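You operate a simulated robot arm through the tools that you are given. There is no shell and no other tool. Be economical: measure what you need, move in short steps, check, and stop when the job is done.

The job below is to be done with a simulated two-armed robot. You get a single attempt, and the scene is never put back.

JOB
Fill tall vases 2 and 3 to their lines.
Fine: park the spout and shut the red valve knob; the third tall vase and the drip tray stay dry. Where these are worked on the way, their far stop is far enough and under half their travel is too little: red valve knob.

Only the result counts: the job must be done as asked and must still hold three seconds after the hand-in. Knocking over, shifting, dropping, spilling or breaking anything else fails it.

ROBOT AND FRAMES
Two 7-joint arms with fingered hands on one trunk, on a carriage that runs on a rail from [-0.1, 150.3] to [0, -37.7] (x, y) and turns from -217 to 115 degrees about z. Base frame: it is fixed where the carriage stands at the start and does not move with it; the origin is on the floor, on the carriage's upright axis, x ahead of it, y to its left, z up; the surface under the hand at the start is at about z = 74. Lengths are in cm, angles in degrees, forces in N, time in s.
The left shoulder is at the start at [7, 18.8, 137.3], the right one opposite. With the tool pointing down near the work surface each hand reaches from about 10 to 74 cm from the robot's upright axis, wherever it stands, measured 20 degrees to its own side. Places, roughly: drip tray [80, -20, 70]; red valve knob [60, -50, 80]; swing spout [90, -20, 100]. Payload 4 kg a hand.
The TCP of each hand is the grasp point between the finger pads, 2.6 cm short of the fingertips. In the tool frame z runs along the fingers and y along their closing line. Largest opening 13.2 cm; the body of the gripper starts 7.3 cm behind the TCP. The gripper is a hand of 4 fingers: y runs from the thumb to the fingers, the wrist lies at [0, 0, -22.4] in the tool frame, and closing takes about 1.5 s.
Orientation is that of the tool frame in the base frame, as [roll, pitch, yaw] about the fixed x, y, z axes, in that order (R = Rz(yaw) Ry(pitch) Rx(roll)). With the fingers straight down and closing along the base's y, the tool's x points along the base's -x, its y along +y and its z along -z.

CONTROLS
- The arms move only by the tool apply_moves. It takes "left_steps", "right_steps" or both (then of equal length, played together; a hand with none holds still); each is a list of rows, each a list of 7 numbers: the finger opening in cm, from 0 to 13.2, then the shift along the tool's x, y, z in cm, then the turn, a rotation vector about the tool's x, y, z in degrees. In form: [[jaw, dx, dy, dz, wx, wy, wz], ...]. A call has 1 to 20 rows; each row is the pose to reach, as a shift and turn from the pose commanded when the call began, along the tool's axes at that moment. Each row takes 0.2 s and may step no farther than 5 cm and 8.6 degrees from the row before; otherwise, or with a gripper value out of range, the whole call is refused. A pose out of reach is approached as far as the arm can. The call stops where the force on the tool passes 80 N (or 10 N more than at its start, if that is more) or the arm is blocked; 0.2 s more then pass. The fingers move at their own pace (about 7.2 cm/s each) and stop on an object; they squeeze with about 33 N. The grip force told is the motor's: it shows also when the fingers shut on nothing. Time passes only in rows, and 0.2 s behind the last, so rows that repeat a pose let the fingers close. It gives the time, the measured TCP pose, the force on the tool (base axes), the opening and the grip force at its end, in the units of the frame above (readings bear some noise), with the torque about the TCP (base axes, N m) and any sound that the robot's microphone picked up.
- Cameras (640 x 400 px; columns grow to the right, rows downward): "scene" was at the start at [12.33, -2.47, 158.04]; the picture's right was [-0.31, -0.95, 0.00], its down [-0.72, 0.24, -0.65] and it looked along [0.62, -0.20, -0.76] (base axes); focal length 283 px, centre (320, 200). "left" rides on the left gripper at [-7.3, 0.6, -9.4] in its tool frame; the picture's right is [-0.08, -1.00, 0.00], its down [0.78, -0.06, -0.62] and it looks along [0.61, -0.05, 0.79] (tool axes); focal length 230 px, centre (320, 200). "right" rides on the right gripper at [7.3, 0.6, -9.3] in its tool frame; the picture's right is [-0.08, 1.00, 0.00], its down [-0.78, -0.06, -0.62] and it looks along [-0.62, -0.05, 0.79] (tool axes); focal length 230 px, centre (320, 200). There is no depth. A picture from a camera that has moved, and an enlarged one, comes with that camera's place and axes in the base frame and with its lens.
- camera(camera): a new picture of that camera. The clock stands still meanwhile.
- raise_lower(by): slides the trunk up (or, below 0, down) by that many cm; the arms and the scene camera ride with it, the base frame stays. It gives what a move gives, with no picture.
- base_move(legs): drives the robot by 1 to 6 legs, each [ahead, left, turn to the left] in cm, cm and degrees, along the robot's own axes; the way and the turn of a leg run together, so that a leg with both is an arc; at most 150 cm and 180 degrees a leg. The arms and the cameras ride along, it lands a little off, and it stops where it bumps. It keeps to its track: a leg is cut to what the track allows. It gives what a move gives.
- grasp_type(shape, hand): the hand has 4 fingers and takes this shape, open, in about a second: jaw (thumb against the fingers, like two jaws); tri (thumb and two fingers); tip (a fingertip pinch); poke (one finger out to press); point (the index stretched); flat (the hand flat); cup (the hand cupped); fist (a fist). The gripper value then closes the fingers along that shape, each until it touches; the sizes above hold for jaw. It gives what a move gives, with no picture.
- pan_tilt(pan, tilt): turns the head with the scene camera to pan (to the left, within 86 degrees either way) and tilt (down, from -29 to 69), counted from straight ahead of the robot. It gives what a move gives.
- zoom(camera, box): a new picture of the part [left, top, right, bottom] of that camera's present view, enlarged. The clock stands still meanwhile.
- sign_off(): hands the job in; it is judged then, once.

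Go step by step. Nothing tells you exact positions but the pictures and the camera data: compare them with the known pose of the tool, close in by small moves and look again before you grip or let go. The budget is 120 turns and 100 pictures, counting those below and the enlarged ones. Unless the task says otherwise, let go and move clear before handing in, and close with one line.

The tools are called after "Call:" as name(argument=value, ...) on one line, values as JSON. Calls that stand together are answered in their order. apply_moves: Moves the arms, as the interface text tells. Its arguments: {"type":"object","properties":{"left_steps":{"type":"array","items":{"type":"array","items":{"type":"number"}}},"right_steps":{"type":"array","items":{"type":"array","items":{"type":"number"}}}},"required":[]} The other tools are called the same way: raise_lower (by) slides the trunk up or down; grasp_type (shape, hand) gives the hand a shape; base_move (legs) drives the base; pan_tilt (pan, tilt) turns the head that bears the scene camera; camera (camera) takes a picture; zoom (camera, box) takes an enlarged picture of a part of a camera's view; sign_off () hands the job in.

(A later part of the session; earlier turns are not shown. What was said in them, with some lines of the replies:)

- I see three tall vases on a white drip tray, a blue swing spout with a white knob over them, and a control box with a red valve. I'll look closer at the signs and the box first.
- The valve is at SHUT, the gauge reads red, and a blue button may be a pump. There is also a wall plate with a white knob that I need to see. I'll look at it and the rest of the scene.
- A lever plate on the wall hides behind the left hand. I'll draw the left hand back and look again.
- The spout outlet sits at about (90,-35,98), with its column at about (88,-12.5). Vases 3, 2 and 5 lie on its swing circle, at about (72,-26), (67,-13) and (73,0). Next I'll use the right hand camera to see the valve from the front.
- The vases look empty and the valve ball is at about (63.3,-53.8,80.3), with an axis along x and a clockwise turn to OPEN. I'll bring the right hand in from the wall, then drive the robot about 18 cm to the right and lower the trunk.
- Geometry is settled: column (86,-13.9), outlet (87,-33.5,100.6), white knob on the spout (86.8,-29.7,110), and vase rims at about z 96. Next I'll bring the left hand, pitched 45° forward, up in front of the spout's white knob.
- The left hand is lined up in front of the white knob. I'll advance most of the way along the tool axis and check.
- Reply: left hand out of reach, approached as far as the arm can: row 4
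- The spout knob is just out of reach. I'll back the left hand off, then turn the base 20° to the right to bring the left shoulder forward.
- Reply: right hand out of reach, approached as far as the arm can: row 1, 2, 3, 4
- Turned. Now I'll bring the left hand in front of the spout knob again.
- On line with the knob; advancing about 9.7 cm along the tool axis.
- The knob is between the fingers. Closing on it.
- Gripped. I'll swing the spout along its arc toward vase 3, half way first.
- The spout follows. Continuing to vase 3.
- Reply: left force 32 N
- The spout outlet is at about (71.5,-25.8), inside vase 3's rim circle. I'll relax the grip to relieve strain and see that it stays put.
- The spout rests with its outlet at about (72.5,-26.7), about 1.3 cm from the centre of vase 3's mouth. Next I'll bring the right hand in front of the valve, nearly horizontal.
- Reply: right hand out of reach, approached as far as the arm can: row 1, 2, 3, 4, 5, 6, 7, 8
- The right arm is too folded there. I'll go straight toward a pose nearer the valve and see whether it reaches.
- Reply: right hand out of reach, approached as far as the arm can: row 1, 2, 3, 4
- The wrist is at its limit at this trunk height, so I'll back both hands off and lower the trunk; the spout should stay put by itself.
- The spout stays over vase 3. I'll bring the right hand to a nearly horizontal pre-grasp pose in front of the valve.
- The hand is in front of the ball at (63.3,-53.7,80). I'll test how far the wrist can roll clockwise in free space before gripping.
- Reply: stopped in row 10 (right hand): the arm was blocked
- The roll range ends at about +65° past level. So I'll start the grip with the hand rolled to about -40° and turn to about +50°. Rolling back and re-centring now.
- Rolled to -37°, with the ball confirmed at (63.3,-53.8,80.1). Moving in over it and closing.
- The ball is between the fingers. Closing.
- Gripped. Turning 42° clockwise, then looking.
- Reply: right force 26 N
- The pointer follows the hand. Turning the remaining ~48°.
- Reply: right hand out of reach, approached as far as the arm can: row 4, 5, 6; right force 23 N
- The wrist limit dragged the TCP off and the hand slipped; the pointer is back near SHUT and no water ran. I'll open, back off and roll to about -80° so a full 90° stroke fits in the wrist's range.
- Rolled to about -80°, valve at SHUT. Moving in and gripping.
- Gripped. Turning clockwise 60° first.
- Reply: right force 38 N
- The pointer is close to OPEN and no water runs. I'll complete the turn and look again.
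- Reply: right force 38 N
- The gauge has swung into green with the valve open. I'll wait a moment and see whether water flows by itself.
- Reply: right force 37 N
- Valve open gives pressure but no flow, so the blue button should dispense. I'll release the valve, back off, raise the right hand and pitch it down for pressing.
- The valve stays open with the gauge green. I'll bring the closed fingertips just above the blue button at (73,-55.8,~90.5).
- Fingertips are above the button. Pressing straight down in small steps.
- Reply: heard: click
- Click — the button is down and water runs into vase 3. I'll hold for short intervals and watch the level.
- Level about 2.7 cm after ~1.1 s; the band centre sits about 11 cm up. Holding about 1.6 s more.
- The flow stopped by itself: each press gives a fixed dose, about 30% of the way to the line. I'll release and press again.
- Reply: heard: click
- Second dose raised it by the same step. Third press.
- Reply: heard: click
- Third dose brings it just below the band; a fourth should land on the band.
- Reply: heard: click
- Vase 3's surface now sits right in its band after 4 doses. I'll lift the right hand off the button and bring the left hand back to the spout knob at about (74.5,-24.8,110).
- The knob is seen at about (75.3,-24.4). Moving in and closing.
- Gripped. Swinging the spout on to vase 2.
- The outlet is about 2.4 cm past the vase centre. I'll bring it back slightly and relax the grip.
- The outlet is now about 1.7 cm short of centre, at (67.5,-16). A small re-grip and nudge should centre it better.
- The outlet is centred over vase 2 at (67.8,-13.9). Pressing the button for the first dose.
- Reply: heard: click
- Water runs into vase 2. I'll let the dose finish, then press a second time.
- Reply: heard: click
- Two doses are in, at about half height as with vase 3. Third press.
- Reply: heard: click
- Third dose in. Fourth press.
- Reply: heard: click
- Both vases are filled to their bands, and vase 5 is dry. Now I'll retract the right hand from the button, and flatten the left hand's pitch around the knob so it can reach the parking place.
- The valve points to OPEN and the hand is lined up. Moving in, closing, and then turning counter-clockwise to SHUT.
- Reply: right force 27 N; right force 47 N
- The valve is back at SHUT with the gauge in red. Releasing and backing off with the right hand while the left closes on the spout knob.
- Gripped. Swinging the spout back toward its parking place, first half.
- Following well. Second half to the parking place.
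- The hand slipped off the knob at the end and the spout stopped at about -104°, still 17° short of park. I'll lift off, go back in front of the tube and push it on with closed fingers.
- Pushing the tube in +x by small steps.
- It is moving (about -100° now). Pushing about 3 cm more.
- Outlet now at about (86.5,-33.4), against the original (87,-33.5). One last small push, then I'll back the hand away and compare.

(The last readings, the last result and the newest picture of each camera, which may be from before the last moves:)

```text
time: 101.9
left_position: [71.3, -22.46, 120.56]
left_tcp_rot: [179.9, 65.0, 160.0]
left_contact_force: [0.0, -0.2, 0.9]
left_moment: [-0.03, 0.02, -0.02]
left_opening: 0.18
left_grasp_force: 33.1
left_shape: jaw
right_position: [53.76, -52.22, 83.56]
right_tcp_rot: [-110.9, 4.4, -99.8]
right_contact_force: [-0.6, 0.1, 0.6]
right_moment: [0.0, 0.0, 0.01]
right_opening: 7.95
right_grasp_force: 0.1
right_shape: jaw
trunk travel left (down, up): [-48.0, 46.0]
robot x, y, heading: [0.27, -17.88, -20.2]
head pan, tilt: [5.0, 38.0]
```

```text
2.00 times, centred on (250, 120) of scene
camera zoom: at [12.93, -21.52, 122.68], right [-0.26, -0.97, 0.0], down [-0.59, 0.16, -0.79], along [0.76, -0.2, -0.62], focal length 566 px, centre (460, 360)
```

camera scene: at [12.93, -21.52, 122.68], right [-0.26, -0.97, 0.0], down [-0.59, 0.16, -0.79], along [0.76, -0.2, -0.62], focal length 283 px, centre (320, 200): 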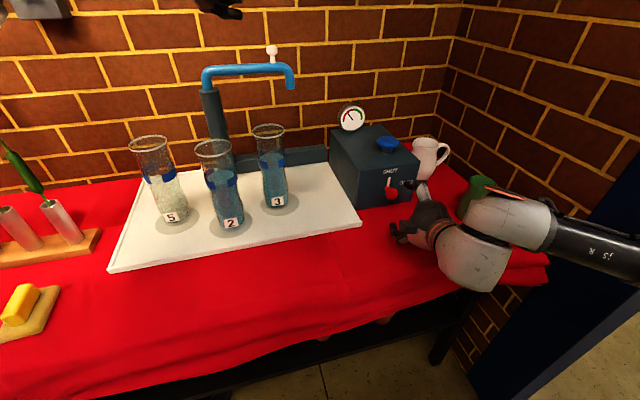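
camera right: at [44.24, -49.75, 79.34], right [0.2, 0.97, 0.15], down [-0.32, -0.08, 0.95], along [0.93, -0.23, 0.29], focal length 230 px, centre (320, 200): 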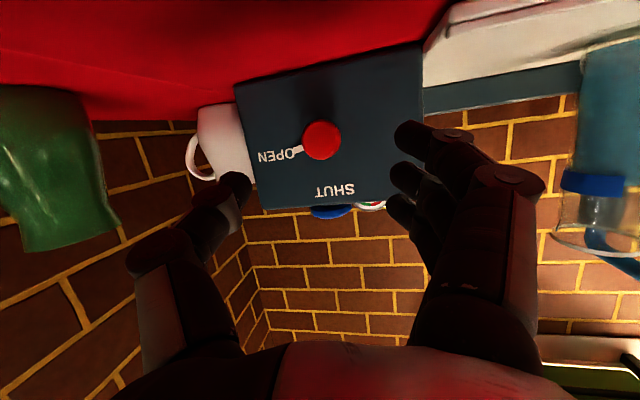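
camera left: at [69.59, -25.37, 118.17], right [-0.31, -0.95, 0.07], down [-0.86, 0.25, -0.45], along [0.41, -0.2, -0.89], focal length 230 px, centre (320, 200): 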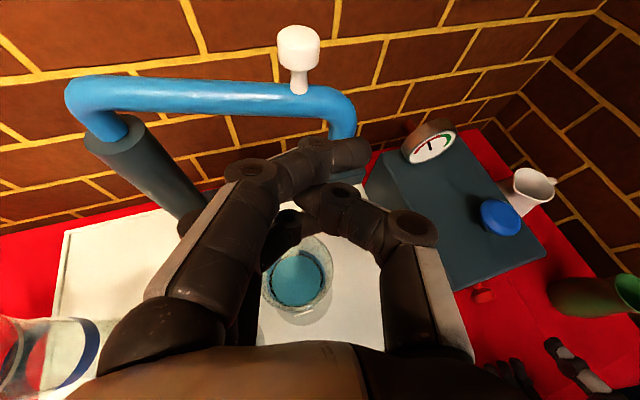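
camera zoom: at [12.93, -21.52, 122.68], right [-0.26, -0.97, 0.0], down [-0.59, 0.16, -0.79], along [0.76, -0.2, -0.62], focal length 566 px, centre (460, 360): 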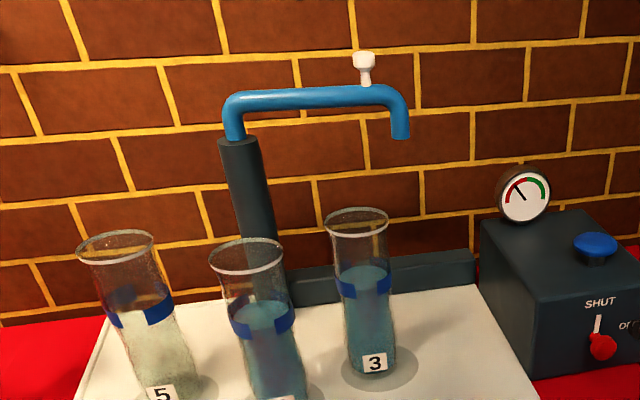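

The valve is shut and the spout stands within about 1–2° of its original place. I'll make one more gentle push to see whether there is a stop to seat against.

Call:
apply_moves(left_steps=[[0, 1, -1, 4, 0, 0, 0], [0, 3, -1.5, 8, 0, 0, 0], [0, 6, -1.5, 12, 0, 0, 0], [0, 7, -0.8, 16.5, 0, 0, 0], [0, 5.8, 0.18, 19.4, 0, 0, 0], [0, 5.64, 0.32, 19.8, 0, 0, 0], [0, 5.5, 0.43, 20.1, 0, 0, 0]])

Call:
zoom(camera="scene", box=[150, 20, 350, 220])

```text
time: 103.5
left_position: [85.67, -27.77, 107.78]
left_tcp_rot: [179.9, 65.6, 159.7]
left_contact_force: [-24.5, -2.3, 14.8]
left_moment: [0.07, -0.07, -0.01]
left_opening: 0.4
left_grasp_force: 32.8
left_shape: jaw
right_position: [53.23, -52.42, 83.87]
right_tcp_rot: [-110.6, 4.5, -99.9]
right_contact_force: [0.4, -0.3, 0.1]
right_moment: [-0.01, 0.01, -0.03]
right_opening: 7.96
right_grasp_force: 0.0
right_shape: jaw
trunk travel left (down, up): [-48.0, 46.0]
robot x, y, heading: [-0.12, -17.23, -19.9]
head pan, tilt: [5.0, 38.0]
```

```text
2.00 times, centred on (250, 120) of scene
camera zoom: at [12.35, -21.62, 122.77], right [-0.26, -0.97, 0.0], down [-0.59, 0.16, -0.79], along [0.76, -0.2, -0.61], focal length 566 px, centre (460, 360)
```

zoom: 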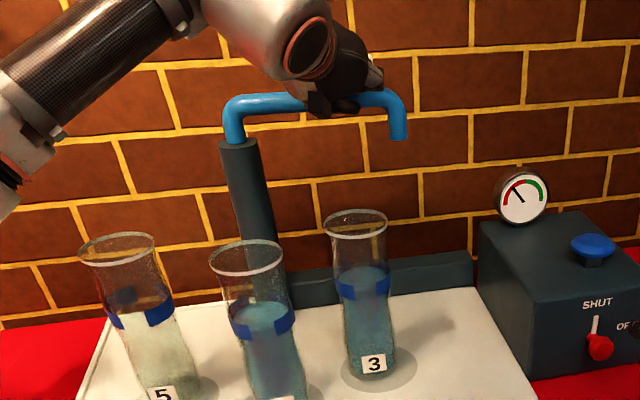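

The spout meets a hard stop (24 N), so it is fully parked. Backing the left hand off and taking a final look.

Call:
apply_moves(left_steps=[[0, 0.6, -0.4, -1.5, 0, 0, 0], [0, 1, -0.8, -4, 0, 0, 0], [0, 0, -1.5, -8, 0, 0, 0], [0, -3, -1.5, -12, 0, 0, 0], [0, -5, -1, -16, 0, 0, 0], [0, -6, 0, -20, 0, 0, 0], [0, -6, 0, -20, 0, 0, 0]])

Call:
camera(camera="scene")

Call:
zoom(camera="scene", box=[100, 40, 440, 270])

```text
time: 105.1
left_position: [71.5, -22.38, 120.85]
left_tcp_rot: [180.0, 65.0, 159.9]
left_contact_force: [0.5, 1.3, -0.4]
left_moment: [0.0, -0.01, -0.05]
left_opening: 0.18
left_grasp_force: 32.8
left_shape: jaw
right_position: [53.78, -52.38, 83.4]
right_tcp_rot: [-110.9, 4.5, -99.9]
right_contact_force: [0.3, 0.3, -0.3]
right_moment: [0.01, -0.03, 0.01]
right_opening: 7.99
right_grasp_force: 0.1
right_shape: jaw
trunk travel left (down, up): [-48.0, 46.0]
robot x, y, heading: [-0.14, -17.85, -20.1]
head pan, tilt: [5.0, 38.0]
```

```text
6 pictures are left
camera scene: at [13.06, -21.64, 122.66], right [-0.26, -0.97, 0.0], down [-0.59, 0.16, -0.79], along [0.76, -0.2, -0.62], focal length 283 px, centre (320, 200)
```

scene: 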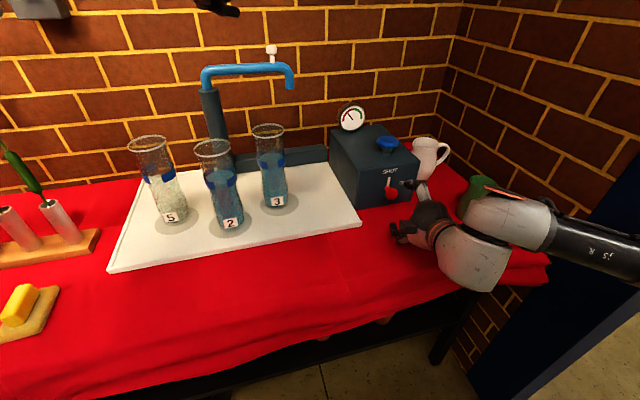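

```text
1.74 times, centred on (270, 155) of scene
camera zoom: at [13.06, -21.64, 122.66], right [-0.26, -0.97, 0.0], down [-0.59, 0.16, -0.79], along [0.76, -0.2, -0.62], focal length 492 px, centre (407, 278)
```

zoom: 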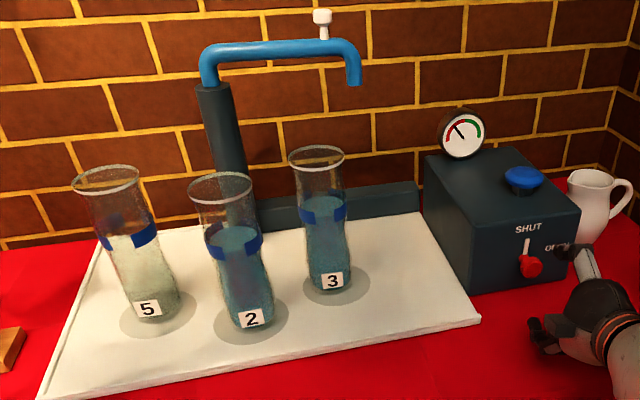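

The picture shows vases 2 and 3 at their lines, vase 5 and the tray dry, the valve at SHUT and the spout parked. Both hands are clear, so I'm handing in.

Call:
sign_off()

```text
The job is handed in.
```

Vases 2 and 3 are filled to their lines, the spout is parked against its stop, the red valve is shut, and vase 5 and the drip tray are dry.
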